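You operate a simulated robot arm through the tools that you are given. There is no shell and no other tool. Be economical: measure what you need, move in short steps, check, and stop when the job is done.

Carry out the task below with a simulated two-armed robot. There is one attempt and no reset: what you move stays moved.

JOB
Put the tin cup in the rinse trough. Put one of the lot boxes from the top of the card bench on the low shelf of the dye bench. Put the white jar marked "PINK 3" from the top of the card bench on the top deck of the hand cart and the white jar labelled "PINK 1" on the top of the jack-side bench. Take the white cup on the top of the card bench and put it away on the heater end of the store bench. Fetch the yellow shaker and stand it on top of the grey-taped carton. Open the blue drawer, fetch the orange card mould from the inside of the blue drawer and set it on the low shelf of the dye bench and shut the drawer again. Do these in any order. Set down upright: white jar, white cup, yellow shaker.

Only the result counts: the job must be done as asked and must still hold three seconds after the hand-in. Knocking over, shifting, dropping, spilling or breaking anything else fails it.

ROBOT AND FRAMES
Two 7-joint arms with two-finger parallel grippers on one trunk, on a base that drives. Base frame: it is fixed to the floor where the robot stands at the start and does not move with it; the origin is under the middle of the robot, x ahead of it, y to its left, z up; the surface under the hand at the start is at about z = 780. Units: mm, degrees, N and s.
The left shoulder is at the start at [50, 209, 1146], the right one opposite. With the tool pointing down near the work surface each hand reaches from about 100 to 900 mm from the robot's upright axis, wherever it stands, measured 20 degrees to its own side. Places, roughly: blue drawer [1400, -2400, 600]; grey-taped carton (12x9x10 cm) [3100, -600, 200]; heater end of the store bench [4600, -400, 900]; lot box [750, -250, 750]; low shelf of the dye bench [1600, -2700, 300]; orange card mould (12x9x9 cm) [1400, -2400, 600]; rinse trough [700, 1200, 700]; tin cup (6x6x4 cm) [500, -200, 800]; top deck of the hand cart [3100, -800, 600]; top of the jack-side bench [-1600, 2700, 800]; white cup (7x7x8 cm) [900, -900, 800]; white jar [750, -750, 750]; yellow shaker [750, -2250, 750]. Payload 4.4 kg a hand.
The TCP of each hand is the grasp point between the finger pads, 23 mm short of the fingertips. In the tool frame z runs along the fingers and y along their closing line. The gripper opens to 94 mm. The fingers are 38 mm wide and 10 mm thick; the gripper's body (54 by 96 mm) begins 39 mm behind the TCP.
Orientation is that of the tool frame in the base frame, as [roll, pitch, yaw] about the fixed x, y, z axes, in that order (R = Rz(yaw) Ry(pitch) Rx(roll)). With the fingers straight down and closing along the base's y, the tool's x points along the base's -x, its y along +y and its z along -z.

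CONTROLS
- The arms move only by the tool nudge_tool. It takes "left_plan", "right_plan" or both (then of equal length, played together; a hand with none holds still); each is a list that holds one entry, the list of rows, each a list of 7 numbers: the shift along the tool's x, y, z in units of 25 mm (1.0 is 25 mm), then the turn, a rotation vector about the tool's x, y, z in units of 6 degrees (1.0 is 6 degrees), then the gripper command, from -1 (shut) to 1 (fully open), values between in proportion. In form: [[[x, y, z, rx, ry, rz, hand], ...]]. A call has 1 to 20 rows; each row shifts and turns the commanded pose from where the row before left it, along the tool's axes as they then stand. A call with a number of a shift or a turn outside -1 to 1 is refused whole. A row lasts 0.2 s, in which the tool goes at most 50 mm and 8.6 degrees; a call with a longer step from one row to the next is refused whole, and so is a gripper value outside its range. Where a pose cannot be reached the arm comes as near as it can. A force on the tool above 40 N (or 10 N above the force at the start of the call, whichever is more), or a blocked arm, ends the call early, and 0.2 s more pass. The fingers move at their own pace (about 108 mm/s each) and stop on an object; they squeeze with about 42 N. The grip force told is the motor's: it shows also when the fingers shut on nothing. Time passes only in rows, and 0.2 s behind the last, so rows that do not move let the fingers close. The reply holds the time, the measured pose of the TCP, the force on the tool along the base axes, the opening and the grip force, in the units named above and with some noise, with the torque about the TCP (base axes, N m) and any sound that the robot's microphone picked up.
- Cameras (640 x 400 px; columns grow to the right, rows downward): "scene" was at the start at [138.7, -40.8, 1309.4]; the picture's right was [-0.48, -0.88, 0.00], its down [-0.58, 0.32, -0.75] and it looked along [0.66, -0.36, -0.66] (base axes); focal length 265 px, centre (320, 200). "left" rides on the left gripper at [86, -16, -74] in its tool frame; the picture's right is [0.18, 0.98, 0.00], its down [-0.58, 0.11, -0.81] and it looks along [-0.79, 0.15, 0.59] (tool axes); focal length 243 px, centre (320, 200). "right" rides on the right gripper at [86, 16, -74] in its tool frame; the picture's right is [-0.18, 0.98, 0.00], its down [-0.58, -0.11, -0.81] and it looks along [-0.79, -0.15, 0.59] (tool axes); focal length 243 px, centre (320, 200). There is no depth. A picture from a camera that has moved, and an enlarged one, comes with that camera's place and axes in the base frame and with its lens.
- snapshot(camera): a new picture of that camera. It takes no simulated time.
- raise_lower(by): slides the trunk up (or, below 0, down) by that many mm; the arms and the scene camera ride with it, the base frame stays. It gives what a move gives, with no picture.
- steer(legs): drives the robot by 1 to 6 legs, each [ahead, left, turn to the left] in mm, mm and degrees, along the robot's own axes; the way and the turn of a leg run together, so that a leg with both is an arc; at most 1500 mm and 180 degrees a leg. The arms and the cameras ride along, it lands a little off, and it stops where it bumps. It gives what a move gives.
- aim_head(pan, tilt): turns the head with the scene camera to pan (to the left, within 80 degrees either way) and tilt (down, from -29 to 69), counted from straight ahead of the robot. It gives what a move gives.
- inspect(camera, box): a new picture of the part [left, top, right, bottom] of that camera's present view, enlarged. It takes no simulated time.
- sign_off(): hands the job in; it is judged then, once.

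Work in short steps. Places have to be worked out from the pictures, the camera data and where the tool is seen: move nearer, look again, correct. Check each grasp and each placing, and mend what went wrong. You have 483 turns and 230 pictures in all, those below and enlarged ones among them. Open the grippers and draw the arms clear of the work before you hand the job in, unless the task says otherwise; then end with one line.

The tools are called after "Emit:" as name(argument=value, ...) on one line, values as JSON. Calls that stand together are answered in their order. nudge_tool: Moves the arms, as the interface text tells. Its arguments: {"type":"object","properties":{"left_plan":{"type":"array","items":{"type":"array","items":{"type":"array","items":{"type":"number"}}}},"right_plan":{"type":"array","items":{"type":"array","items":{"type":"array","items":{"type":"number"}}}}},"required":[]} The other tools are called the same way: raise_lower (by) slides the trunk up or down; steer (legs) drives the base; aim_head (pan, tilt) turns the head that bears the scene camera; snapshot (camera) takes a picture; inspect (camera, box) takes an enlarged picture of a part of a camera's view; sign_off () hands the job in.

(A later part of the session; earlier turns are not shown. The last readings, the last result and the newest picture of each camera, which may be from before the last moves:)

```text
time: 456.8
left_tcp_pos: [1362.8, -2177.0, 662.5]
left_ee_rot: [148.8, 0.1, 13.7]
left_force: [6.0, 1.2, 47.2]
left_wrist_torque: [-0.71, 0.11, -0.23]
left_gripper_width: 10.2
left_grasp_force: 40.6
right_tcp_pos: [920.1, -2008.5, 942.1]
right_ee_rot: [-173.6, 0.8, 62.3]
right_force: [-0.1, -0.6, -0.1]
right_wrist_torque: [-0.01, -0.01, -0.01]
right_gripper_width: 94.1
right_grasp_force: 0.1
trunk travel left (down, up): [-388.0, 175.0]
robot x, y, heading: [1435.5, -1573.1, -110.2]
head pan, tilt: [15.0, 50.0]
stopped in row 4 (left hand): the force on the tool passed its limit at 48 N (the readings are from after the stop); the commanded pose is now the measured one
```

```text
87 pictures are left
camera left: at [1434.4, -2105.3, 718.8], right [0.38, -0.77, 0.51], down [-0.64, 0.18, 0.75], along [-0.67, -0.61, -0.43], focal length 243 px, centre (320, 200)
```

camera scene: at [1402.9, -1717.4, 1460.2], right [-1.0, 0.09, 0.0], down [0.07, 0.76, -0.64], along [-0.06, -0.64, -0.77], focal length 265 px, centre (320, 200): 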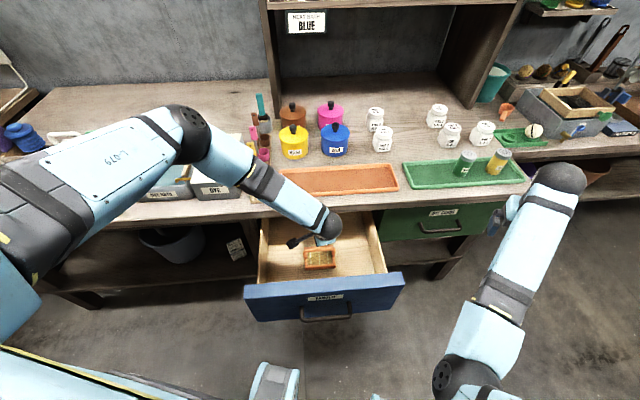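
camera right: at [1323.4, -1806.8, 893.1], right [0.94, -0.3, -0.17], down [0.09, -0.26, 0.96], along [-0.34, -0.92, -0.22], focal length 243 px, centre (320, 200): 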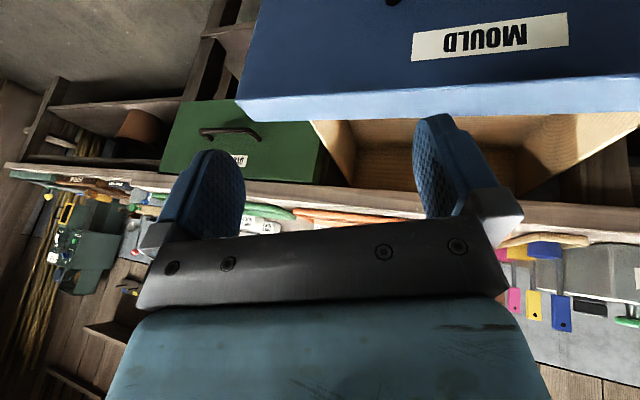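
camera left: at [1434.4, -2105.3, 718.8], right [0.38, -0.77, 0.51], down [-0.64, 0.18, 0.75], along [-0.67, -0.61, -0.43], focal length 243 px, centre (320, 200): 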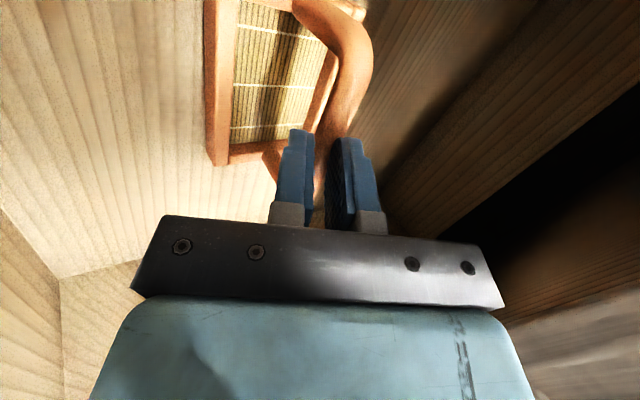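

The fingers caught only the bar's top edge. I open, advance 30 mm along the fingers and close again.

Emit:
nudge_tool(left_plan=[[[0, 0, 0, 0, 0, 0, 0.3], [0, 0, 0, 0, 0, 0, 0.3], [0, 0, 0.6, 0, 0, 0, 0.3], [0, 0, 0.65, 0, 0, 0, 0.3], [0, 0, 0, 0, 0, 0, 0.3]]])

Emit:
snapshot(camera="left")

```text
time: 458.0
left_tcp_pos: [1368.8, -2189.2, 630.7]
left_ee_rot: [149.4, -0.2, 13.8]
left_force: [1.0, 0.4, 3.6]
left_wrist_torque: [0.13, -0.02, -0.02]
left_gripper_width: 60.6
left_grasp_force: 0.0
right_tcp_pos: [919.6, -2011.2, 940.8]
right_ee_rot: [-173.5, 0.6, 62.4]
right_force: [-0.4, 0.0, -0.4]
right_wrist_torque: [0.0, -0.01, 0.01]
right_gripper_width: 94.0
right_grasp_force: 0.1
trunk travel left (down, up): [-388.0, 175.0]
robot x, y, heading: [1436.2, -1577.2, -109.9]
head pan, tilt: [15.0, 50.0]
```

```text
86 pictures are left
camera left: at [1440.2, -2118.6, 686.8], right [0.38, -0.78, 0.5], down [-0.64, 0.17, 0.75], along [-0.67, -0.6, -0.44], focal length 243 px, centre (320, 200)
```

left: 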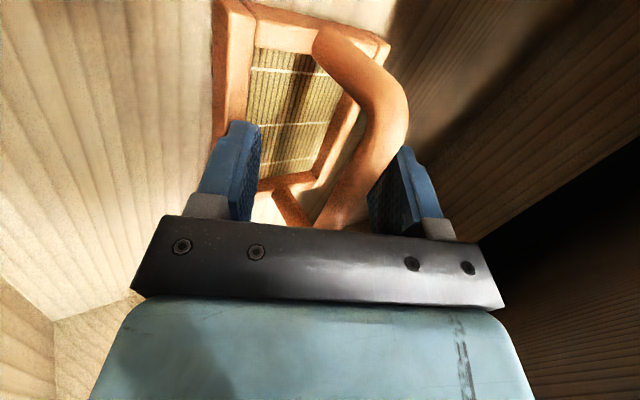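

The bar is between the fingers. I close.

Emit:
nudge_tool(left_plan=[[[0, 0.15, 0.1, 0, 0, 0, 0.3], [0, 0, 0, 0, 0, 0, -0.2], [0, 0, 0, 0, 0, 0, -1], [0, 0, 0, 0, 0, 0, -1], [0, 0, 0, 0, 0, 0, -1]]])

Emit:
snapshot(camera="left")

```text
time: 459.2
left_tcp_pos: [1370.5, -2193.3, 631.0]
left_ee_rot: [149.4, -0.3, 13.7]
left_force: [-0.2, -1.9, 5.2]
left_wrist_torque: [0.11, -0.23, -0.05]
left_gripper_width: 14.1
left_grasp_force: 41.8
right_tcp_pos: [920.6, -2010.2, 940.9]
right_ee_rot: [-173.6, 0.7, 62.3]
right_force: [0.0, 0.2, 0.2]
right_wrist_torque: [-0.03, -0.02, 0.01]
right_gripper_width: 94.0
right_grasp_force: 0.1
trunk travel left (down, up): [-388.0, 175.0]
robot x, y, heading: [1434.6, -1576.5, -109.9]
head pan, tilt: [15.0, 50.0]
```

```text
85 pictures are left
camera left: at [1440.7, -2123.1, 687.0], right [0.38, -0.78, 0.5], down [-0.64, 0.17, 0.75], along [-0.67, -0.6, -0.44], focal length 243 px, centre (320, 200)
```

left: 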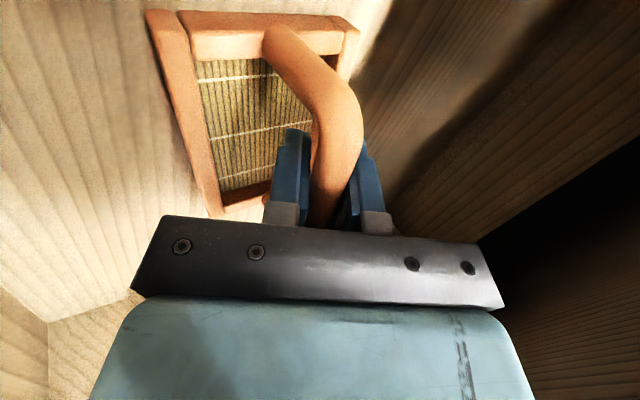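

Gripped (14 mm). I lift straight up.

Emit:
nudge_tool(left_plan=[[[0, 0.25, -0.43, 0, 0, 0, -1], [0, 0.5, -0.865, 0, 0, 0, -1], [0, 0.5, -0.865, 0, 0, 0, -1], [0, 0.5, -0.865, 0, 0, 0, -1], [0, 0.5, -0.865, 0, 0, 0, -1], [0, 0.5, -0.865, 0, 0, 0, -1], [0, 0.5, -0.865, 0, 0, 0, -1], [0, 0.5, -0.865, 0, 0, 0, -1], [0, 0.5, -0.865, 0, 0, 0, -1]]])

Emit:
snapshot(camera="scene")

Emit:
snapshot(camera="left")

```text
time: 461.2
left_tcp_pos: [1368.9, -2190.9, 841.5]
left_ee_rot: [149.4, -0.2, 13.6]
left_force: [-0.2, 0.0, -1.3]
left_wrist_torque: [0.03, -0.01, 0.02]
left_gripper_width: 13.7
left_grasp_force: 42.5
right_tcp_pos: [919.9, -2010.8, 940.3]
right_ee_rot: [-173.5, 0.6, 62.4]
right_force: [-0.2, 0.4, 0.5]
right_wrist_torque: [0.01, -0.03, 0.0]
right_gripper_width: 94.0
right_grasp_force: 0.0
trunk travel left (down, up): [-388.0, 175.0]
robot x, y, heading: [1437.0, -1579.2, -109.7]
head pan, tilt: [15.0, 50.0]
```

```text
84 pictures are left
camera scene: at [1403.5, -1716.6, 1460.2], right [-1.0, 0.09, 0.0], down [0.07, 0.76, -0.64], along [-0.06, -0.64, -0.77], focal length 265 px, centre (320, 200)
```

scene: 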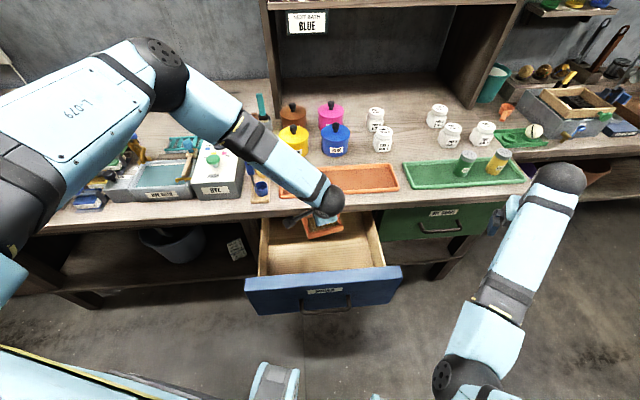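

```text
83 pictures are left
camera left: at [1439.6, -2121.4, 898.5], right [0.38, -0.78, 0.5], down [-0.64, 0.17, 0.75], along [-0.67, -0.6, -0.44], focal length 243 px, centre (320, 200)
```

left: 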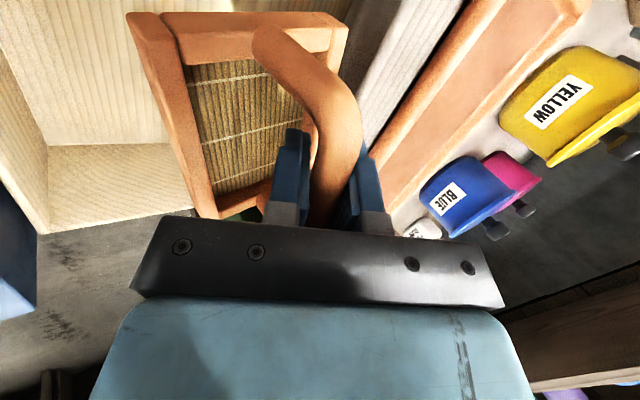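

Mould is out. For the low shelf I need a better grip, so I'll set it on the card bench and regrasp. First raise, back straight off, then drive there.

Emit:
nudge_tool(left_plan=[[[0, 0.5, -0.865, 0, 0, 0, -1], [0, 0.5, -0.865, 0, 0, 0, -1], [0, 0.5, -0.865, 0, 0, 0, -1], [0, 0.5, -0.865, 0, 0, 0, -1]]])

Emit:
steer(legs=[[-169, -62, 0], [-106, 291, 0]])

Emit:
snapshot(camera="scene")

```text
time: 462.2
left_tcp_pos: [1367.6, -2190.6, 943.1]
left_ee_rot: [149.4, -0.2, 13.6]
left_force: [-0.5, 0.0, 0.2]
left_wrist_torque: [-0.01, 0.01, 0.03]
left_gripper_width: 13.7
left_grasp_force: 42.2
right_tcp_pos: [920.1, -2010.1, 940.8]
right_ee_rot: [-173.6, 0.6, 62.3]
right_force: [0.1, 0.4, -0.2]
right_wrist_torque: [-0.01, 0.0, -0.01]
right_gripper_width: 94.2
right_grasp_force: 0.0
trunk travel left (down, up): [-388.0, 175.0]
robot x, y, heading: [1437.2, -1576.3, -109.8]
head pan, tilt: [15.0, 50.0]
```

```text
time: 466.5
left_tcp_pos: [1677.3, -2011.5, 941.4]
left_ee_rot: [149.5, -0.2, 13.7]
left_force: [-0.3, -0.6, -0.3]
left_wrist_torque: [0.05, -0.02, 0.0]
left_gripper_width: 13.6
left_grasp_force: 41.9
right_tcp_pos: [1230.6, -1832.3, 941.4]
right_ee_rot: [-173.5, 0.5, 62.3]
right_force: [0.5, 0.0, 0.5]
right_wrist_torque: [-0.02, -0.01, 0.0]
right_gripper_width: 94.2
right_grasp_force: 0.1
trunk travel left (down, up): [-388.0, 175.0]
robot x, y, heading: [1744.4, -1396.2, -109.9]
head pan, tilt: [15.0, 50.0]
```

```text
82 pictures are left
camera scene: at [1712.9, -1537.3, 1460.2], right [-1.0, 0.09, 0.0], down [0.07, 0.76, -0.64], along [-0.06, -0.64, -0.77], focal length 265 px, centre (320, 200)
```

scene: 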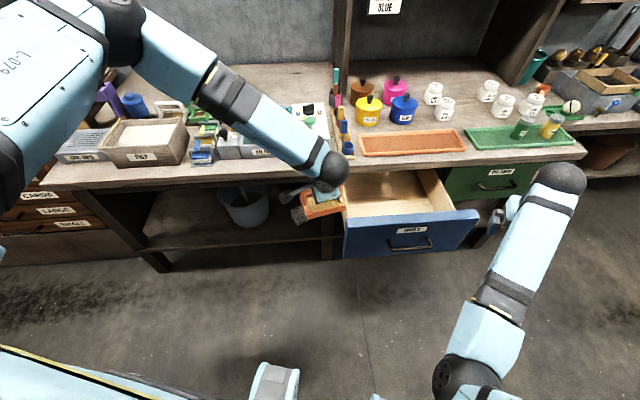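

Everything intact. I turn to face the card bench and approach the free spot.

Emit:
steer(legs=[[0, 0, -70], [0, -470, 0], [365, 0, 0]])

Emit:
nudge_tool(left_plan=[[[0, 0, 0, 0, 0.5, -0.865, -1], [0, 0, 0, 0, 0.5, -0.865, -1], [0, 0, 0, 0, 0.5, -0.865, -1], [0, 0, 0, 0, 0.5, -0.865, -1], [0, 0, 0, 0, 0.5, -0.865, -1], [0, 0, 0, 0, 0.5, -0.865, -1], [0, 0, 0, 0, 0.5, -0.865, -1], [0, 0, 0, 0, 0.5, -0.865, -1], [0, 0, 0, 0, 0.5, -0.865, -1]]])

Emit:
snapshot(camera="scene")

```text
time: 476.1
left_tcp_pos: [773.4, -1083.1, 941.7]
left_ee_rot: [149.3, -0.2, -56.0]
left_force: [0.6, 0.2, -0.1]
left_wrist_torque: [-0.01, 0.01, -0.01]
left_gripper_width: 13.6
left_grasp_force: 42.2
right_tcp_pos: [785.8, -601.0, 941.3]
right_ee_rot: [-173.5, 0.6, -7.3]
right_force: [-0.6, 0.2, -0.3]
right_wrist_torque: [0.02, -0.04, -0.01]
right_gripper_width: 94.0
right_grasp_force: 0.1
trunk travel left (down, up): [-388.0, 175.0]
robot x, y, heading: [1370.6, -932.5, -179.5]
head pan, tilt: [15.0, 50.0]
```

```text
time: 478.1
left_tcp_pos: [772.3, -1083.3, 942.8]
left_ee_rot: [149.5, 0.4, -1.9]
left_force: [-0.1, -0.4, -1.1]
left_wrist_torque: [0.0, -0.02, 0.01]
left_gripper_width: 14.1
left_grasp_force: 41.8
right_tcp_pos: [786.3, -599.9, 940.8]
right_ee_rot: [-173.5, 0.5, -7.2]
right_force: [0.0, 0.4, -0.3]
right_wrist_torque: [-0.01, 0.04, -0.01]
right_gripper_width: 93.8
right_grasp_force: 0.0
trunk travel left (down, up): [-388.0, 175.0]
robot x, y, heading: [1372.8, -933.2, -179.6]
head pan, tilt: [15.0, 50.0]
```

```text
81 pictures are left
camera scene: at [1228.7, -953.9, 1460.2], right [-0.26, 0.96, 0.0], down [0.74, 0.2, -0.64], along [-0.62, -0.17, -0.77], focal length 265 px, centre (320, 200)
```

scene: 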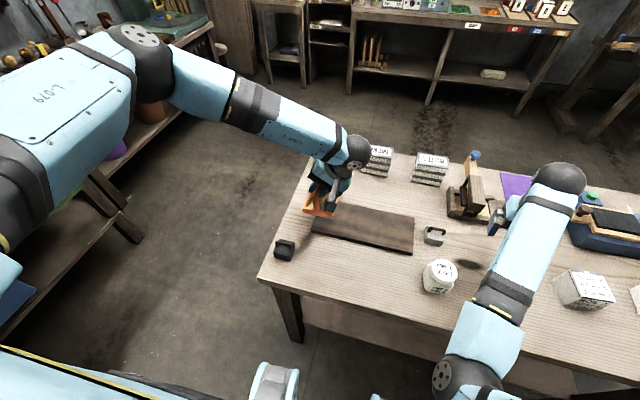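

Bar now lies along x. I move it to (890, -950) and lower.

Emit:
nudge_tool(left_plan=[[[0.787, -0.763, -0.45, 0, 0, 0, -1], [0.787, -0.763, -0.45, 0, 0, 0, -1], [0.787, -0.763, -0.45, 0, 0, 0, -1], [0.787, -0.763, -0.45, 0, 0, 0, -1], [0.787, -0.763, -0.45, 0, 0, 0, -1], [0.787, -0.763, -0.45, 0, 0, 0, -1], [0, -0.508, 0.861, 0, 0, 0, -1]]])

Emit:
snapshot(camera="left")

Emit:
snapshot(camera="scene")

```text
time: 479.7
left_tcp_pos: [894.5, -953.8, 916.7]
left_ee_rot: [149.5, 0.3, -2.2]
left_force: [0.5, 0.4, -0.2]
left_wrist_torque: [0.02, 0.0, 0.02]
left_gripper_width: 13.6
left_grasp_force: 42.1
right_tcp_pos: [785.2, -600.7, 940.0]
right_ee_rot: [-173.5, 0.5, -7.3]
right_force: [-1.1, -0.3, 0.3]
right_wrist_torque: [-0.01, -0.01, 0.02]
right_gripper_width: 93.9
right_grasp_force: 0.1
trunk travel left (down, up): [-388.0, 175.0]
robot x, y, heading: [1375.5, -935.0, -179.6]
head pan, tilt: [15.0, 50.0]
```

```text
80 pictures are left
camera left: at [982.6, -905.9, 971.8], right [0.16, -0.85, 0.5], down [-0.57, 0.33, 0.75], along [-0.81, -0.4, -0.43], focal length 243 px, centre (320, 200)
```

left: 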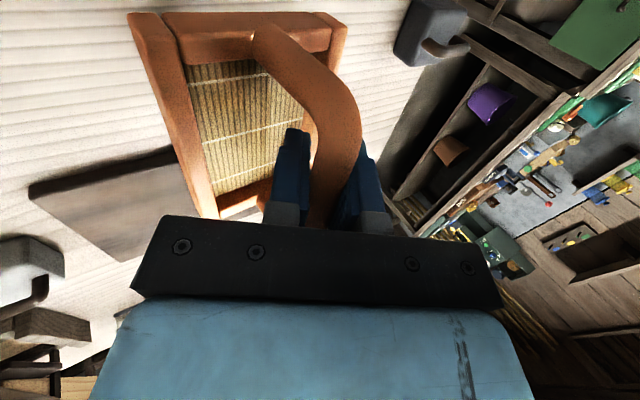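

```text
79 pictures are left
camera scene: at [1228.0, -954.3, 1460.1], right [-0.27, 0.96, 0.0], down [0.74, 0.2, -0.64], along [-0.62, -0.17, -0.77], focal length 265 px, centre (320, 200)
```

scene: 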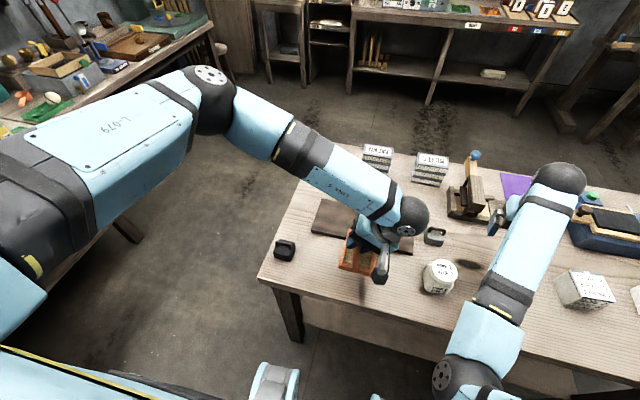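

Clear of PINK 2. Lower until it touches.

Emit:
nudge_tool(left_plan=[[[0, -0.3, 0.52, 0, 0, 0, -1], [0, -0.3, 0.52, 0, 0, 0, -1], [0, -0.08, 0.14, 0, 0, 0, -1], [0, -0.08, 0.14, 0, 0, 0, -1]]])

Emit:
nudge_tool(left_plan=[[[0, -0.08, 0.14, 0, 0, 0, -1], [0, -0.08, 0.14, 0, 0, 0, -1], [0, -0.08, 0.14, 0, 0, 0, -1], [0, -0.08, 0.14, 0, 0, 0, -1]]])

```text
time: 480.7
left_tcp_pos: [896.8, -955.1, 878.2]
left_ee_rot: [149.5, 0.3, -2.0]
left_force: [1.2, 0.1, -0.7]
left_wrist_torque: [-0.03, -0.01, -0.01]
left_gripper_width: 13.4
left_grasp_force: 41.6
right_tcp_pos: [786.5, -600.9, 940.8]
right_ee_rot: [-173.6, 0.6, -7.3]
right_force: [-0.3, -0.3, -0.1]
right_wrist_torque: [-0.05, -0.01, 0.01]
right_gripper_width: 93.8
right_grasp_force: 0.0
trunk travel left (down, up): [-388.0, 175.0]
robot x, y, heading: [1373.9, -935.1, -179.4]
head pan, tilt: [15.0, 50.0]
```

```text
time: 481.7
left_tcp_pos: [894.9, -956.1, 862.6]
left_ee_rot: [149.5, 0.4, -1.9]
left_force: [-1.0, -0.1, -1.8]
left_wrist_torque: [-0.02, -0.01, 0.01]
left_gripper_width: 13.6
left_grasp_force: 41.8
right_tcp_pos: [785.8, -599.7, 941.2]
right_ee_rot: [-173.5, 0.6, -7.3]
right_force: [0.2, 0.1, -0.5]
right_wrist_torque: [0.03, -0.05, -0.01]
right_gripper_width: 93.7
right_grasp_force: 0.0
trunk travel left (down, up): [-388.0, 175.0]
robot x, y, heading: [1373.4, -935.0, -179.7]
head pan, tilt: [15.0, 50.0]
```

Continuing down.

Emit:
nudge_tool(left_plan=[[[0, -0.08, 0.14, 0, 0, 0, -1], [0, -0.08, 0.14, 0, 0, 0, -1], [0, -0.08, 0.14, 0, 0, 0, -1]]])

Emit:
nudge_tool(left_plan=[[[0, -0.08, 0.14, 0, 0, 0, -1], [0, -0.08, 0.14, 0, 0, 0, -1], [0, -0.08, 0.14, 0, 0, 0, -1]]])

Emit:
snapshot(camera="left")

```text
time: 482.5
left_tcp_pos: [895.1, -957.0, 848.8]
left_ee_rot: [149.5, 0.4, -1.9]
left_force: [-0.2, 0.0, -2.1]
left_wrist_torque: [0.02, -0.02, -0.02]
left_gripper_width: 13.9
left_grasp_force: 42.0
right_tcp_pos: [786.8, -600.5, 940.5]
right_ee_rot: [-173.4, 0.6, -7.3]
right_force: [-0.5, 0.4, 0.0]
right_wrist_torque: [-0.02, 0.03, 0.02]
right_gripper_width: 93.9
right_grasp_force: 0.0
trunk travel left (down, up): [-388.0, 175.0]
robot x, y, heading: [1369.8, -931.1, -179.5]
head pan, tilt: [15.0, 50.0]
```

```text
time: 483.3
left_tcp_pos: [895.9, -955.3, 840.4]
left_ee_rot: [149.5, 0.6, -2.1]
left_force: [-4.2, 5.4, 30.9]
left_wrist_torque: [0.06, -1.22, 0.06]
left_gripper_width: 13.6
left_grasp_force: 41.6
right_tcp_pos: [787.5, -600.0, 942.6]
right_ee_rot: [-173.6, 0.7, -7.2]
right_force: [-0.7, 0.4, 0.4]
right_wrist_torque: [0.01, -0.01, 0.0]
right_gripper_width: 94.2
right_grasp_force: 0.0
trunk travel left (down, up): [-388.0, 175.0]
robot x, y, heading: [1371.2, -934.7, -179.9]
head pan, tilt: [15.0, 50.0]
```

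```text
78 pictures are left
camera left: at [983.4, -905.9, 896.4], right [0.16, -0.85, 0.5], down [-0.56, 0.34, 0.76], along [-0.81, -0.4, -0.43], focal length 243 px, centre (320, 200)
```

left: 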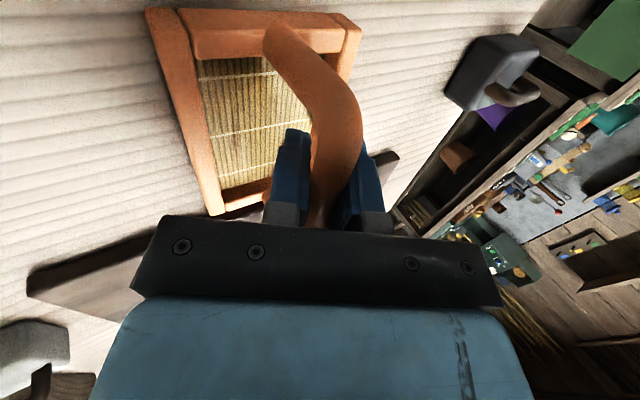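

It stands on the bench. I open and withdraw along the finger axis, then look.

Emit:
nudge_tool(left_plan=[[[0, 0, 0, 0, 0, 0, -0.4], [0, 0, 0, 0, 0, 0, 0.4], [0, 0, 0, 0, 0, 0, 0.4], [0, 0, -0.8, 0, 0, 0, 0.4], [0, 0, -0.8, 0, 0, 0, 0.4], [0, 0, -0.8, 0, 0, 0, 0.4], [0, 0, -0.8, 0, 0, 0, 0.4], [0, 0, -0.8, 0, 0, 0, 0.4], [0, 0, -0.8, 0, 0, 0, 0.4]]])

Emit:
inspect(camera="scene", box=[280, 190, 460, 320])

Emit:
snapshot(camera="left")

```text
time: 485.3
left_tcp_pos: [897.9, -895.7, 940.8]
left_ee_rot: [149.4, 0.4, -2.0]
left_force: [0.2, -0.3, -0.5]
left_wrist_torque: [0.03, 0.01, 0.0]
left_gripper_width: 65.6
left_grasp_force: 0.1
right_tcp_pos: [786.8, -600.2, 939.9]
right_ee_rot: [-173.4, 0.6, -7.2]
right_force: [0.1, 0.3, 0.5]
right_wrist_torque: [-0.02, -0.06, 0.03]
right_gripper_width: 93.9
right_grasp_force: 0.0
trunk travel left (down, up): [-388.0, 175.0]
robot x, y, heading: [1373.7, -934.6, -179.5]
head pan, tilt: [15.0, 50.0]
```

```text
3.08 times, centred on (370, 255) of scene
camera zoom: at [1229.2, -953.3, 1460.2], right [-0.26, 0.96, 0.0], down [0.74, 0.2, -0.64], along [-0.62, -0.17, -0.77], focal length 816 px, centre (166, 31)
```

zoom: 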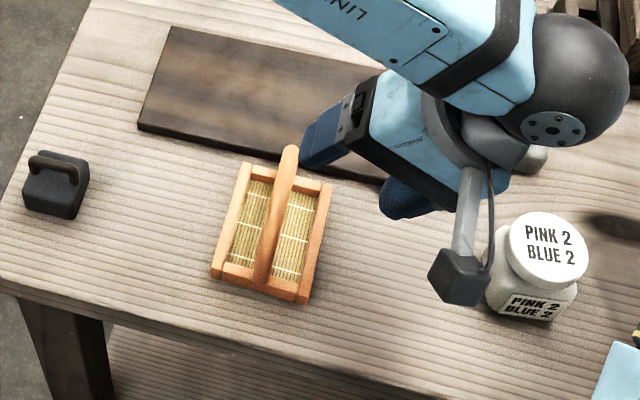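

```text
76 pictures are left
camera left: at [986.0, -845.7, 996.9], right [0.16, -0.85, 0.5], down [-0.56, 0.34, 0.75], along [-0.81, -0.4, -0.43], focal length 243 px, centre (320, 200)
```

left: 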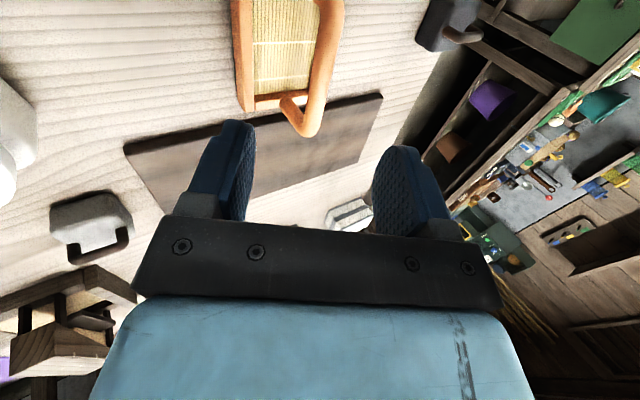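

The mould stands flat with its bar along x at y -950. I undo the lean and tilt the hand 45° forward for the new grip.

Emit:
nudge_tool(left_plan=[[[0, 0.5, -0.86, 0, 0, 0, 0.4], [0, 0.5, -0.86, 0, 0, 0, 0.4], [0, 0, 0, 0.85, 0, 0, 0.4], [0, 0, 0, 0.85, 0, 0, 0.4], [0, 0, 0, 0.85, 0, 0, 0.4], [0, 0, 0, 0.85, 0, 0, 0.4], [0, 0, 0, 0.85, 0, 0, 0.4], [0, 0, 0, 0.85, 0, 0, 0.4], [0, 0, 0, 0, -0.94, 0, 0.4], [0, 0, 0, 0, -0.94, 0, 0.4], [0, 0, 0, 0, -0.94, 0, 0.4], [0, 0, 0, 0, -0.94, 0, 0.4], [0, 0, 0, 0, -0.94, 0, 0.4], [0, 0, 0, 0, -0.94, 0, 0.4], [0, 0, 0, 0, -0.94, 0, 0.4], [0, 0, 0, 0, -0.94, 0, 0.4]]])

Emit:
snapshot(camera="left")

```text
time: 488.7
left_tcp_pos: [899.3, -895.2, 989.6]
left_ee_rot: [-179.9, 45.6, -1.9]
left_force: [0.4, -1.4, 0.6]
left_wrist_torque: [-0.04, -0.02, 0.0]
left_gripper_width: 65.7
left_grasp_force: 0.0
right_tcp_pos: [786.7, -600.7, 941.4]
right_ee_rot: [-173.5, 0.6, -7.4]
right_force: [0.1, -0.3, 0.5]
right_wrist_torque: [-0.01, -0.02, 0.0]
right_gripper_width: 94.3
right_grasp_force: 0.0
trunk travel left (down, up): [-388.0, 175.0]
robot x, y, heading: [1374.2, -934.2, -179.5]
head pan, tilt: [15.0, 50.0]
```

```text
75 pictures are left
camera left: at [1011.7, -882.1, 981.8], right [0.09, -0.99, -0.13], down [0.17, -0.12, 0.98], along [-0.98, -0.11, 0.15], focal length 243 px, centre (320, 200)
```

left: 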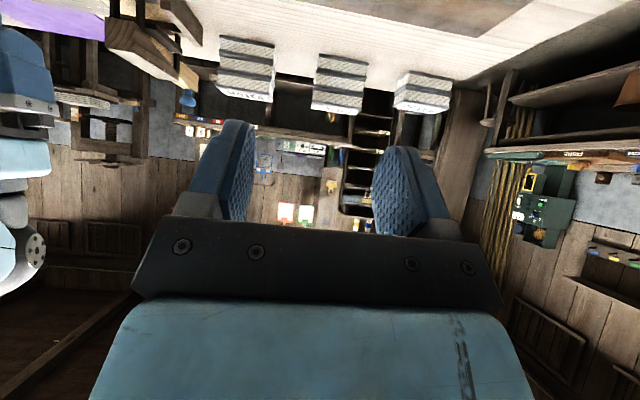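

I move over the bar's line and come down to z ~880 to look.

Emit:
nudge_tool(left_plan=[[[0, 0.73, 0, 0, 0, 0.3, 0.4], [0, 0.73, 0, 0, 0, 0, 0.4], [0, 0.73, 0, 0, 0, 0, 0.4], [0.62, 0, 0.61, 0, 0, 0, 0.4], [0.62, 0, 0.61, 0, 0, 0, 0.4], [0.62, 0, 0.61, 0, 0, 0, 0.4], [0.62, 0, 0.61, 0, 0, 0, 0.4]]])

Emit:
snapshot(camera="left")

```text
time: 490.3
left_tcp_pos: [895.7, -952.5, 904.0]
left_ee_rot: [178.3, 45.5, -4.4]
left_force: [0.5, 0.5, 0.2]
left_wrist_torque: [0.01, 0.01, 0.04]
left_gripper_width: 66.0
left_grasp_force: 0.0
right_tcp_pos: [785.4, -601.0, 941.4]
right_ee_rot: [-173.5, 0.5, -7.3]
right_force: [0.1, -0.2, 0.6]
right_wrist_torque: [-0.02, -0.02, 0.03]
right_gripper_width: 94.0
right_grasp_force: 0.0
trunk travel left (down, up): [-388.0, 175.0]
robot x, y, heading: [1374.9, -933.2, -179.6]
head pan, tilt: [15.0, 50.0]
```

```text
74 pictures are left
camera left: at [1008.9, -941.3, 895.0], right [0.07, -0.99, -0.11], down [0.16, -0.1, 0.98], along [-0.98, -0.09, 0.15], focal length 243 px, centre (320, 200)
```

left: 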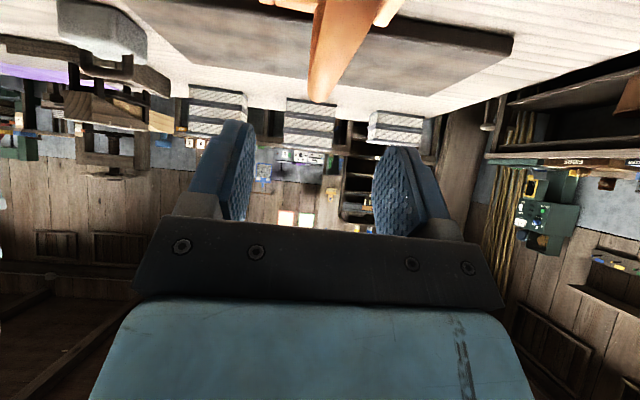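

Bar top is z ≈ 855. I correct the small twist and go down to z ~853, then close.

Emit:
nudge_tool(left_plan=[[[0.48, -0.1, 0.47, 0, 0, -0.5, 0.4], [0.48, 0, 0.47, 0, 0, 0, 0.4], [0.48, 0, 0.47, 0, 0, 0, 0.4], [0, 0, 0, 0, 0, 0, 0.4]]])

Emit:
snapshot(camera="left")

```text
time: 491.3
left_tcp_pos: [895.6, -947.8, 853.8]
left_ee_rot: [-178.6, 45.6, -0.3]
left_force: [-0.2, 0.8, 0.8]
left_wrist_torque: [0.0, 0.0, 0.0]
left_gripper_width: 65.9
left_grasp_force: 0.1
right_tcp_pos: [786.4, -601.0, 940.7]
right_ee_rot: [-173.4, 0.6, -7.3]
right_force: [0.5, -0.6, -1.0]
right_wrist_torque: [0.03, -0.02, 0.01]
right_gripper_width: 93.9
right_grasp_force: 0.0
trunk travel left (down, up): [-388.0, 175.0]
robot x, y, heading: [1367.4, -930.0, -179.4]
head pan, tilt: [15.0, 50.0]
```

```text
73 pictures are left
camera left: at [1008.8, -933.8, 845.1], right [0.11, -0.98, -0.15], down [0.16, -0.13, 0.98], along [-0.98, -0.13, 0.15], focal length 243 px, centre (320, 200)
```

left: 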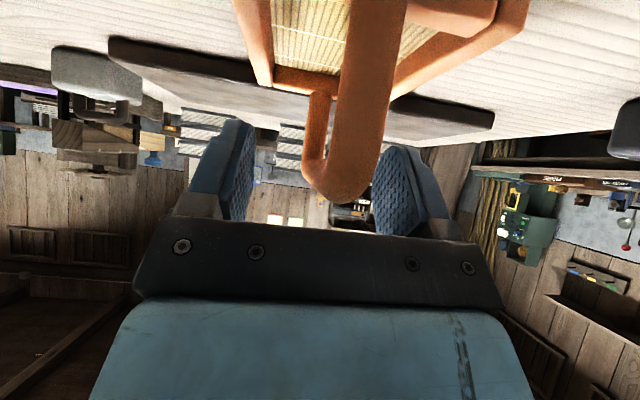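

The bar is between the fingers. Close and lift.

Emit:
nudge_tool(left_plan=[[[0.14, 0.06, 0.14, 0, 0, 0, 0.4], [0, 0, 0, 0, 0, 0, -0.3], [0, 0, 0, 0, 0, 0, -1], [0, 0, 0, 0, 0, 0, -1], [0, 0, 0, 0, 0, 0, -1]]])

Emit:
snapshot(camera="left")

```text
time: 492.5
left_tcp_pos: [894.6, -949.2, 848.7]
left_ee_rot: [-178.6, 45.5, -0.3]
left_force: [-0.6, -0.8, 0.7]
left_wrist_torque: [0.0, 0.04, 0.09]
left_gripper_width: 14.1
left_grasp_force: 42.0
right_tcp_pos: [786.1, -600.3, 940.7]
right_ee_rot: [-173.5, 0.6, -7.4]
right_force: [0.8, 0.1, -0.8]
right_wrist_torque: [-0.01, 0.03, -0.01]
right_gripper_width: 93.9
right_grasp_force: 0.0
trunk travel left (down, up): [-388.0, 175.0]
robot x, y, heading: [1372.6, -935.7, -179.7]
head pan, tilt: [15.0, 50.0]
```

```text
72 pictures are left
camera left: at [1008.7, -935.7, 840.4], right [0.11, -0.98, -0.15], down [0.16, -0.13, 0.98], along [-0.98, -0.13, 0.15], focal length 243 px, centre (320, 200)
```

left: 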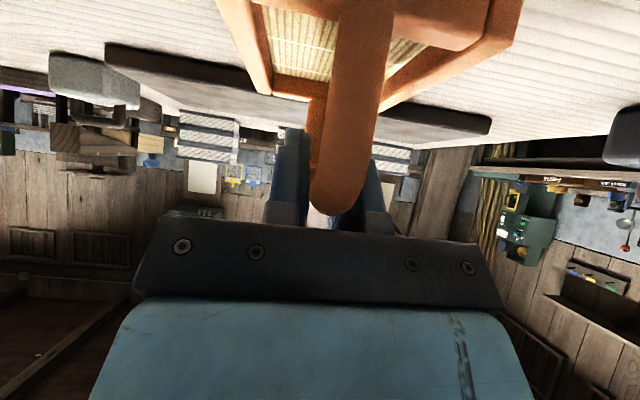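

Gripped; mould bottom is 69 mm below the TCP. I lift, back away and drive to the left part of the dye bench.

Emit:
nudge_tool(left_plan=[[[-0.4, 0, -0.4, 0, 0, 0, -1], [-0.7, 0, -0.7, 0, 0, 0, -1], [-0.7, 0, -0.7, 0, 0, 0, -1], [-0.7, 0, -0.7, 0, 0, 0, -1], [-0.7, 0, -0.7, 0, 0, 0, -1]]], right_plan=[[[0.8, 0, -0.5, 0, 0, 0, 0], [0.8, 0, -0.5, 0, 0, 0, 0], [0.8, 0, -0.5, 0, 0, 0, 0], [0.8, 0, -0.5, 0, 0, 0, 0], [0.8, 0, -0.5, 0, 0, 0, 0]]])

Emit:
steer(legs=[[-380, 0, 0], [0, 0, 90], [0, 190, 0], [480, 0, 0], [0, 0, 25]])

Emit:
aim_head(pan=5, tilt=45)

Emit:
snapshot(camera="scene")

```text
time: 493.3
left_tcp_pos: [896.8, -949.1, 905.8]
left_ee_rot: [-178.6, 45.5, -0.2]
left_force: [-0.1, 0.1, -0.5]
left_wrist_torque: [0.0, -0.02, -0.02]
left_gripper_width: 14.2
left_grasp_force: 41.7
right_tcp_pos: [842.7, -525.4, 988.9]
right_ee_rot: [-164.4, 2.4, -11.0]
right_force: [1.1, -0.3, 0.2]
right_wrist_torque: [-0.01, 0.0, 0.0]
right_gripper_width: 47.0
right_grasp_force: 0.0
trunk travel left (down, up): [-388.0, 175.0]
robot x, y, heading: [1369.5, -934.2, -179.5]
head pan, tilt: [15.0, 50.0]
stopped in row 3 (right hand): the arm was blocked; the commanded pose is now the measured one
```

```text
time: 505.1
left_tcp_pos: [2169.7, -1832.1, 904.9]
left_ee_rot: [-178.6, 45.5, 115.4]
left_force: [-0.3, -0.7, -0.9]
left_wrist_torque: [-0.02, 0.02, 0.06]
left_gripper_width: 13.9
left_grasp_force: 42.2
right_tcp_pos: [1809.4, -2062.0, 989.0]
right_ee_rot: [-164.4, 2.4, 104.7]
right_force: [0.1, -1.1, -0.2]
right_wrist_torque: [-0.01, 0.0, -0.02]
right_gripper_width: 47.2
right_grasp_force: 0.1
trunk travel left (down, up): [-388.0, 175.0]
robot x, y, heading: [1950.3, -1412.3, -64.0]
head pan, tilt: [15.0, 50.0]
```

```text
time: 505.9
left_tcp_pos: [2168.7, -1832.1, 905.1]
left_ee_rot: [-178.6, 45.5, 115.4]
left_force: [0.5, -0.4, -0.2]
left_wrist_torque: [0.02, -0.04, -0.01]
left_gripper_width: 14.2
left_grasp_force: 42.0
right_tcp_pos: [1809.2, -2063.6, 988.5]
right_ee_rot: [-164.4, 2.5, 104.6]
right_force: [-0.4, 0.5, 0.2]
right_wrist_torque: [-0.04, -0.03, 0.01]
right_gripper_width: 47.3
right_grasp_force: 0.0
trunk travel left (down, up): [-388.0, 175.0]
robot x, y, heading: [1948.0, -1407.1, -64.2]
head pan, tilt: [5.0, 45.0]
```

```text
71 pictures are left
camera scene: at [2017.0, -1539.7, 1467.1], right [-0.86, -0.51, 0.0], down [-0.36, 0.61, -0.71], along [0.36, -0.61, -0.71], focal length 265 px, centre (320, 200)
```

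scene: 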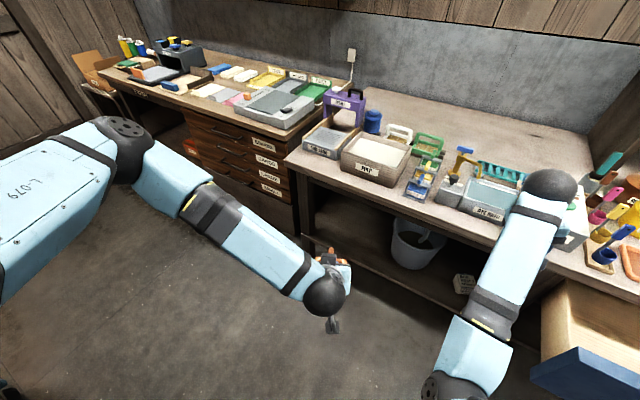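

The right arm is in an awkward twist. I straighten it while moving it inward and up.

Emit:
nudge_tool(right_plan=[[[0, 0.8, -0.6, -0.5, 0.08, 0, 0], [0, 0.8, -0.6, -0.5, 0.08, 0, 0], [0, 0.8, -0.6, -0.5, 0.08, 0, 0], [0, 0.8, -0.6, -0.5, 0.08, 0, 0], [0, 0.8, -0.6, -0.5, 0.08, -0.5, 0], [0, 0.8, -0.6, 0, 0, -0.5, 0]]])

Emit:
nudge_tool(right_plan=[[[0.9, 0, -0.3, 0, 0, 0, 0], [0.9, 0, -0.3, 0, 0, 0, 0], [0.9, 0, -0.3, 0, 0, 0, 0], [0.9, 0, -0.3, 0, 0, 0, 0], [0.9, 0, -0.3, 0, 0, 0, 0], [0.9, 0, -0.3, 0, 0, 0, 0]]])

```text
time: 506.6
left_tcp_pos: [2169.0, -1832.9, 905.1]
left_ee_rot: [-178.6, 45.6, 115.4]
left_force: [0.0, -1.0, -1.2]
left_wrist_torque: [0.04, -0.02, 0.02]
left_gripper_width: 14.2
left_grasp_force: 42.3
right_tcp_pos: [1799.3, -2079.1, 1018.5]
right_ee_rot: [-165.8, 3.1, 100.7]
right_force: [-0.5, -0.3, -0.2]
right_wrist_torque: [0.0, 0.0, 0.0]
right_gripper_width: 47.0
right_grasp_force: 0.2
right hand out of reach, approached as far as the arm can: row 3
trunk travel left (down, up): [-388.0, 175.0]
robot x, y, heading: [1945.9, -1407.6, -64.2]
head pan, tilt: [5.0, 45.0]
stopped in row 3 (right hand): the arm was blocked; the commanded pose is now the measured one
```

```text
time: 507.6
left_tcp_pos: [2168.5, -1832.2, 904.5]
left_ee_rot: [-178.6, 45.5, 115.4]
left_force: [0.3, -0.6, -0.3]
left_wrist_torque: [0.02, 0.0, 0.01]
left_gripper_width: 14.1
left_grasp_force: 41.6
right_tcp_pos: [1732.5, -2035.5, 1073.4]
right_ee_rot: [-159.7, 8.0, 97.2]
right_force: [-0.9, 0.3, 0.2]
right_wrist_torque: [-0.01, -0.01, -0.02]
right_gripper_width: 47.0
right_grasp_force: 0.1
right hand out of reach, approached as far as the arm can: row 4
trunk travel left (down, up): [-388.0, 175.0]
robot x, y, heading: [1946.4, -1408.0, -64.1]
head pan, tilt: [5.0, 45.0]
stopped in row 4 (right hand): the arm was blocked; the commanded pose is now the measured one
```

I try letting the right wrist twist the way it wants, then pull it back.

Emit:
nudge_tool(right_plan=[[[0, 0, -0.4, -0.6, -0.2, 1, 0], [0, 0, -0.4, -0.6, -0.2, 1, 0], [0, 0, -0.4, -0.6, -0.2, 1, 0], [0, 0, -0.4, -0.6, -0.2, 1, 0], [0, 0, -0.4, -0.6, 0, 1, 0], [0.5, 0, -0.4, 0, 0, 1, 0], [0.8, 0, -0.4, 0, 0, 0, 0], [0.8, 0, -0.4, 0, 0, 0, 0]]])

Emit:
snapshot(camera="scene")

```text
time: 509.6
left_tcp_pos: [2169.7, -1831.8, 905.3]
left_ee_rot: [-178.6, 45.5, 115.3]
left_force: [-0.7, -0.5, -0.3]
left_wrist_torque: [0.01, 0.03, 0.0]
left_gripper_width: 14.0
left_grasp_force: 42.6
right_tcp_pos: [1711.9, -2029.7, 1124.4]
right_ee_rot: [173.4, 20.1, 58.5]
right_force: [-0.2, 0.1, 0.1]
right_wrist_torque: [0.03, 0.05, -0.01]
right_gripper_width: 46.7
right_grasp_force: 0.1
right hand out of reach, approached as far as the arm can: row 5, 6, 7, 8
trunk travel left (down, up): [-388.0, 175.0]
robot x, y, heading: [1947.1, -1406.6, -63.9]
head pan, tilt: [5.0, 45.0]
stopped in row 8 (right hand): the arm was blocked; the commanded pose is now the measured one
```

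```text
70 pictures are left
camera scene: at [2016.7, -1539.9, 1467.1], right [-0.86, -0.51, 0.0], down [-0.36, 0.61, -0.71], along [0.36, -0.61, -0.71], focal length 265 px, centre (320, 200)
```

scene: 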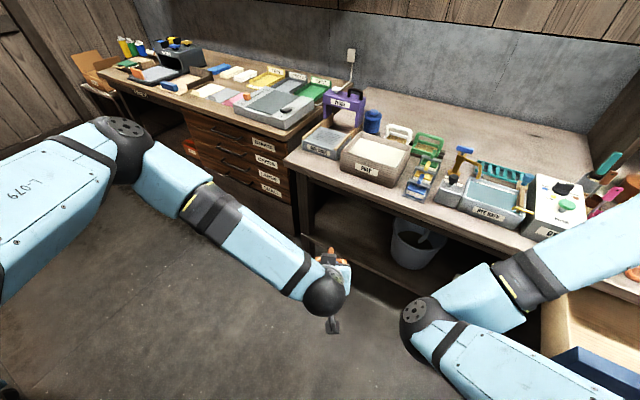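

The right elbow has flipped inward. I raise the right hand high to see whether the arm can straighten and to keep it clear.

Emit:
nudge_tool(right_plan=[[[-0.3, -0.5, -0.8, 0, 0, 0, 0], [-0.3, -0.5, -0.8, 0, 0, 0, 0], [-0.3, -0.5, -0.8, 0, 0, 0, 0], [-0.3, -0.5, -0.8, 0, 0, 0, 0], [-0.3, -0.5, -0.8, 0, 0, 0, 0], [-0.3, -0.5, -0.8, 0, 0, 0, 0], [-0.3, -0.5, -0.8, 0, 0, 0, 0], [-0.3, -0.5, -0.8, 0, 0, 0, 0], [-0.3, -0.5, -0.8, 0, 0, 0, 0], [-0.3, -0.5, -0.8, 0, 0, 0, 0]]])

Emit:
aim_head(pan=-40, tilt=30)

Emit:
snapshot(camera="scene")

```text
time: 511.8
left_tcp_pos: [2169.9, -1832.7, 907.6]
left_ee_rot: [-178.6, 45.4, 115.2]
left_force: [-0.1, 0.3, -1.1]
left_wrist_torque: [-0.01, 0.02, 0.01]
left_gripper_width: 14.1
left_grasp_force: 41.9
right_tcp_pos: [1583.9, -1959.2, 1321.3]
right_ee_rot: [173.3, 19.7, 58.8]
right_force: [0.1, 1.1, 0.0]
right_wrist_torque: [-0.04, 0.01, -0.02]
right_gripper_width: 46.8
right_grasp_force: 0.1
trunk travel left (down, up): [-388.0, 175.0]
robot x, y, heading: [1948.6, -1406.2, -64.0]
head pan, tilt: [5.0, 45.0]
```

```text
time: 512.9
left_tcp_pos: [2167.8, -1832.9, 905.9]
left_ee_rot: [-178.6, 45.4, 115.4]
left_force: [-0.3, 0.0, -0.6]
left_wrist_torque: [0.03, 0.01, 0.0]
left_gripper_width: 13.9
left_grasp_force: 42.0
right_tcp_pos: [1583.5, -1959.3, 1319.8]
right_ee_rot: [173.4, 19.6, 58.8]
right_force: [0.0, -0.4, 0.1]
right_wrist_torque: [-0.01, -0.02, -0.03]
right_gripper_width: 47.2
right_grasp_force: 0.1
trunk travel left (down, up): [-388.0, 175.0]
robot x, y, heading: [1945.3, -1407.9, -63.9]
head pan, tilt: [-40.0, 30.0]
```

```text
69 pictures are left
camera scene: at [1953.0, -1557.8, 1489.7], right [-0.97, 0.24, 0.0], down [0.12, 0.49, -0.87], along [-0.21, -0.84, -0.5], focal length 265 px, centre (320, 200)
```

scene: 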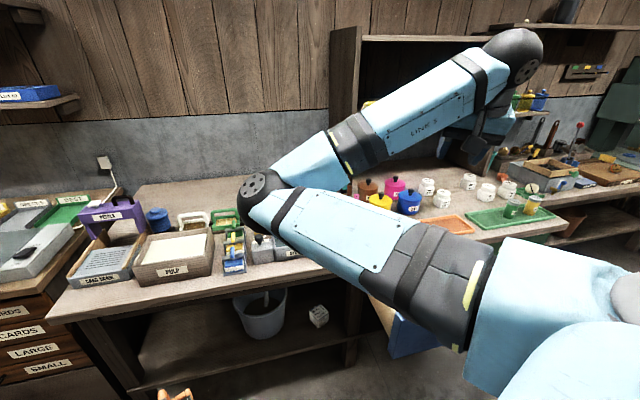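

The right arm is folded the wrong way, but it can stay out of the way if high. I raise the right hand well up.

Emit:
nudge_tool(right_plan=[[[-0.335, 0.108, -0.936, 0, 0, 0, 0], [-0.335, 0.108, -0.936, 0, 0, 0, 0], [-0.335, 0.108, -0.936, 0, 0, 0, 0], [-0.335, 0.108, -0.936, 0, 0, 0, 0], [-0.335, 0.108, -0.936, 0, 0, 0, 0], [-0.335, 0.108, -0.936, 0, 0, 0, 0], [-0.335, 0.108, -0.936, 0, 0, 0, 0], [-0.335, 0.108, -0.936, 0, 0, 0, 0], [-0.335, 0.108, -0.936, 0, 0, 0, 0], [-0.335, 0.108, -0.936, 0, 0, 0, 0], [-0.335, 0.108, -0.936, 0, 0, 0, 0], [-0.335, 0.108, -0.936, 0, 0, 0, 0]]])

Emit:
aim_head(pan=-40, tilt=0)

Emit:
snapshot(camera="scene")

```text
time: 515.5
left_tcp_pos: [2169.1, -1831.7, 906.2]
left_ee_rot: [-178.5, 45.3, 115.4]
left_force: [0.7, -0.8, -1.6]
left_wrist_torque: [0.02, 0.01, -0.01]
left_gripper_width: 14.4
left_grasp_force: 42.1
right_tcp_pos: [1584.8, -1958.2, 1621.6]
right_ee_rot: [173.2, 19.8, 58.7]
right_force: [0.1, -0.2, -0.1]
right_wrist_torque: [-0.03, 0.01, -0.04]
right_gripper_width: 47.1
right_grasp_force: 0.1
trunk travel left (down, up): [-388.0, 175.0]
robot x, y, heading: [1951.6, -1408.6, -64.1]
head pan, tilt: [-40.0, 30.0]
```

```text
time: 516.5
left_tcp_pos: [2168.4, -1832.6, 905.1]
left_ee_rot: [-178.7, 45.5, 115.4]
left_force: [0.0, 0.1, -1.2]
left_wrist_torque: [0.02, 0.01, 0.04]
left_gripper_width: 13.9
left_grasp_force: 42.3
right_tcp_pos: [1584.6, -1959.5, 1620.9]
right_ee_rot: [173.3, 19.8, 58.9]
right_force: [0.7, 0.1, 0.7]
right_wrist_torque: [-0.02, 0.0, 0.01]
right_gripper_width: 47.1
right_grasp_force: 0.0
trunk travel left (down, up): [-388.0, 175.0]
robot x, y, heading: [1946.8, -1409.9, -64.2]
head pan, tilt: [-40.0, 0.0]
```

```text
68 pictures are left
camera scene: at [1953.0, -1557.3, 1538.0], right [-0.97, 0.24, 0.0], down [0.0, 0.0, -1.0], along [-0.24, -0.97, 0.0], focal length 265 px, centre (320, 200)
```

scene: 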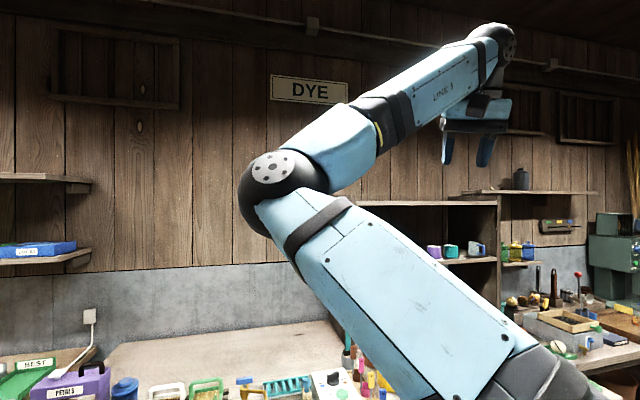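

High and clear. Now I extend the left arm forward before lowering the trunk.

Emit:
nudge_tool(left_plan=[[[-0.7, 0, 0.7, 0, 0, 0, -1], [-0.7, 0, 0.7, 0, 0, 0, -1], [-0.7, 0, 0.7, 0, 0, 0, -1], [-0.7, 0, 0.7, 0, 0, 0, -1], [-0.7, 0, 0.7, 0, 0, 0, -1]]])

Emit:
raise_lower(by=-380)

Emit:
nudge_tool(left_plan=[[[-0.3, 0, 0.9, 0, 0, 0, -1], [-0.3, 0, 0.9, 0, 0, 0, -1], [0.2, 0, 0.9, 0, 0, 0, -1], [0.5, 0, 0.8, 0, 0, 0, -1], [0.5, 0, 0.8, 0, 0, 0, -1]]])

Emit:
aim_head(pan=0, tilt=45)

Emit:
snapshot(camera="scene")

```text
time: 517.7
left_tcp_pos: [2220.5, -1947.4, 907.3]
left_ee_rot: [-178.5, 45.4, 115.5]
left_force: [-0.5, -0.2, -0.9]
left_wrist_torque: [-0.02, 0.0, 0.02]
left_gripper_width: 14.2
left_grasp_force: 42.3
right_tcp_pos: [1583.8, -1959.7, 1620.4]
right_ee_rot: [173.3, 19.7, 58.8]
right_force: [0.0, -0.2, -0.1]
right_wrist_torque: [0.0, 0.03, -0.01]
right_gripper_width: 47.1
right_grasp_force: 0.1
trunk travel left (down, up): [-388.0, 175.0]
robot x, y, heading: [1943.9, -1410.2, -63.9]
head pan, tilt: [-40.0, 0.0]
```

```text
time: 521.3
left_tcp_pos: [2221.1, -1946.2, 527.2]
left_ee_rot: [-178.6, 45.5, 115.4]
left_force: [-0.7, -0.2, -1.7]
left_wrist_torque: [-0.01, -0.04, 0.01]
left_gripper_width: 14.1
left_grasp_force: 41.6
right_tcp_pos: [1583.4, -1959.3, 1239.9]
right_ee_rot: [173.2, 19.9, 58.9]
right_force: [0.5, -0.3, 0.1]
right_wrist_torque: [-0.01, 0.0, -0.01]
right_gripper_width: 46.8
right_grasp_force: 0.0
trunk travel left (down, up): [-8.0, 555.0]
robot x, y, heading: [1949.5, -1407.6, -63.8]
head pan, tilt: [-40.0, 0.0]
```

```text
time: 522.5
left_tcp_pos: [2245.2, -2006.8, 441.6]
left_ee_rot: [-178.6, 45.4, 115.3]
left_force: [-0.8, 0.3, -0.9]
left_wrist_torque: [0.01, 0.0, 0.0]
left_gripper_width: 14.0
left_grasp_force: 41.7
right_tcp_pos: [1583.9, -1957.7, 1241.1]
right_ee_rot: [173.2, 19.7, 58.8]
right_force: [-0.3, 1.0, 0.5]
right_wrist_torque: [0.02, -0.01, -0.01]
right_gripper_width: 46.9
right_grasp_force: 0.0
trunk travel left (down, up): [-8.0, 555.0]
robot x, y, heading: [1945.8, -1413.0, -64.1]
head pan, tilt: [-40.0, 0.0]
```

```text
time: 523.6
left_tcp_pos: [2245.0, -2005.5, 441.3]
left_ee_rot: [-178.6, 45.4, 115.4]
left_force: [-0.3, -0.6, -0.3]
left_wrist_torque: [0.03, 0.02, 0.02]
left_gripper_width: 14.0
left_grasp_force: 42.1
right_tcp_pos: [1584.4, -1958.8, 1240.2]
right_ee_rot: [173.2, 19.7, 58.8]
right_force: [0.2, -0.6, -0.3]
right_wrist_torque: [-0.01, 0.02, 0.01]
right_gripper_width: 46.9
right_grasp_force: 0.1
trunk travel left (down, up): [-8.0, 555.0]
robot x, y, heading: [1943.8, -1408.7, -63.9]
head pan, tilt: [0.0, 45.0]
```

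```text
67 pictures are left
camera scene: at [2010.5, -1543.3, 1087.2], right [-0.9, -0.44, 0.0], down [-0.31, 0.64, -0.71], along [0.31, -0.64, -0.71], focal length 265 px, centre (320, 200)
```

scene: 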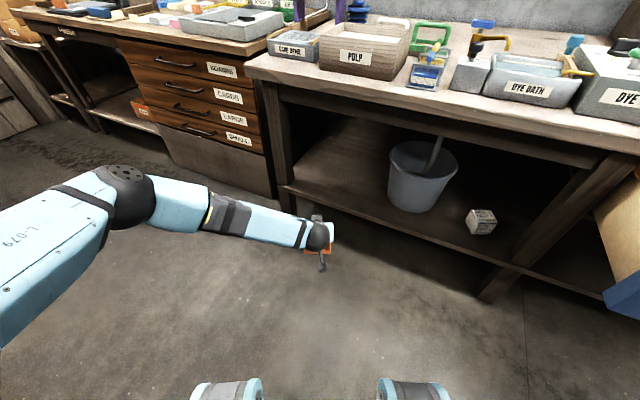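

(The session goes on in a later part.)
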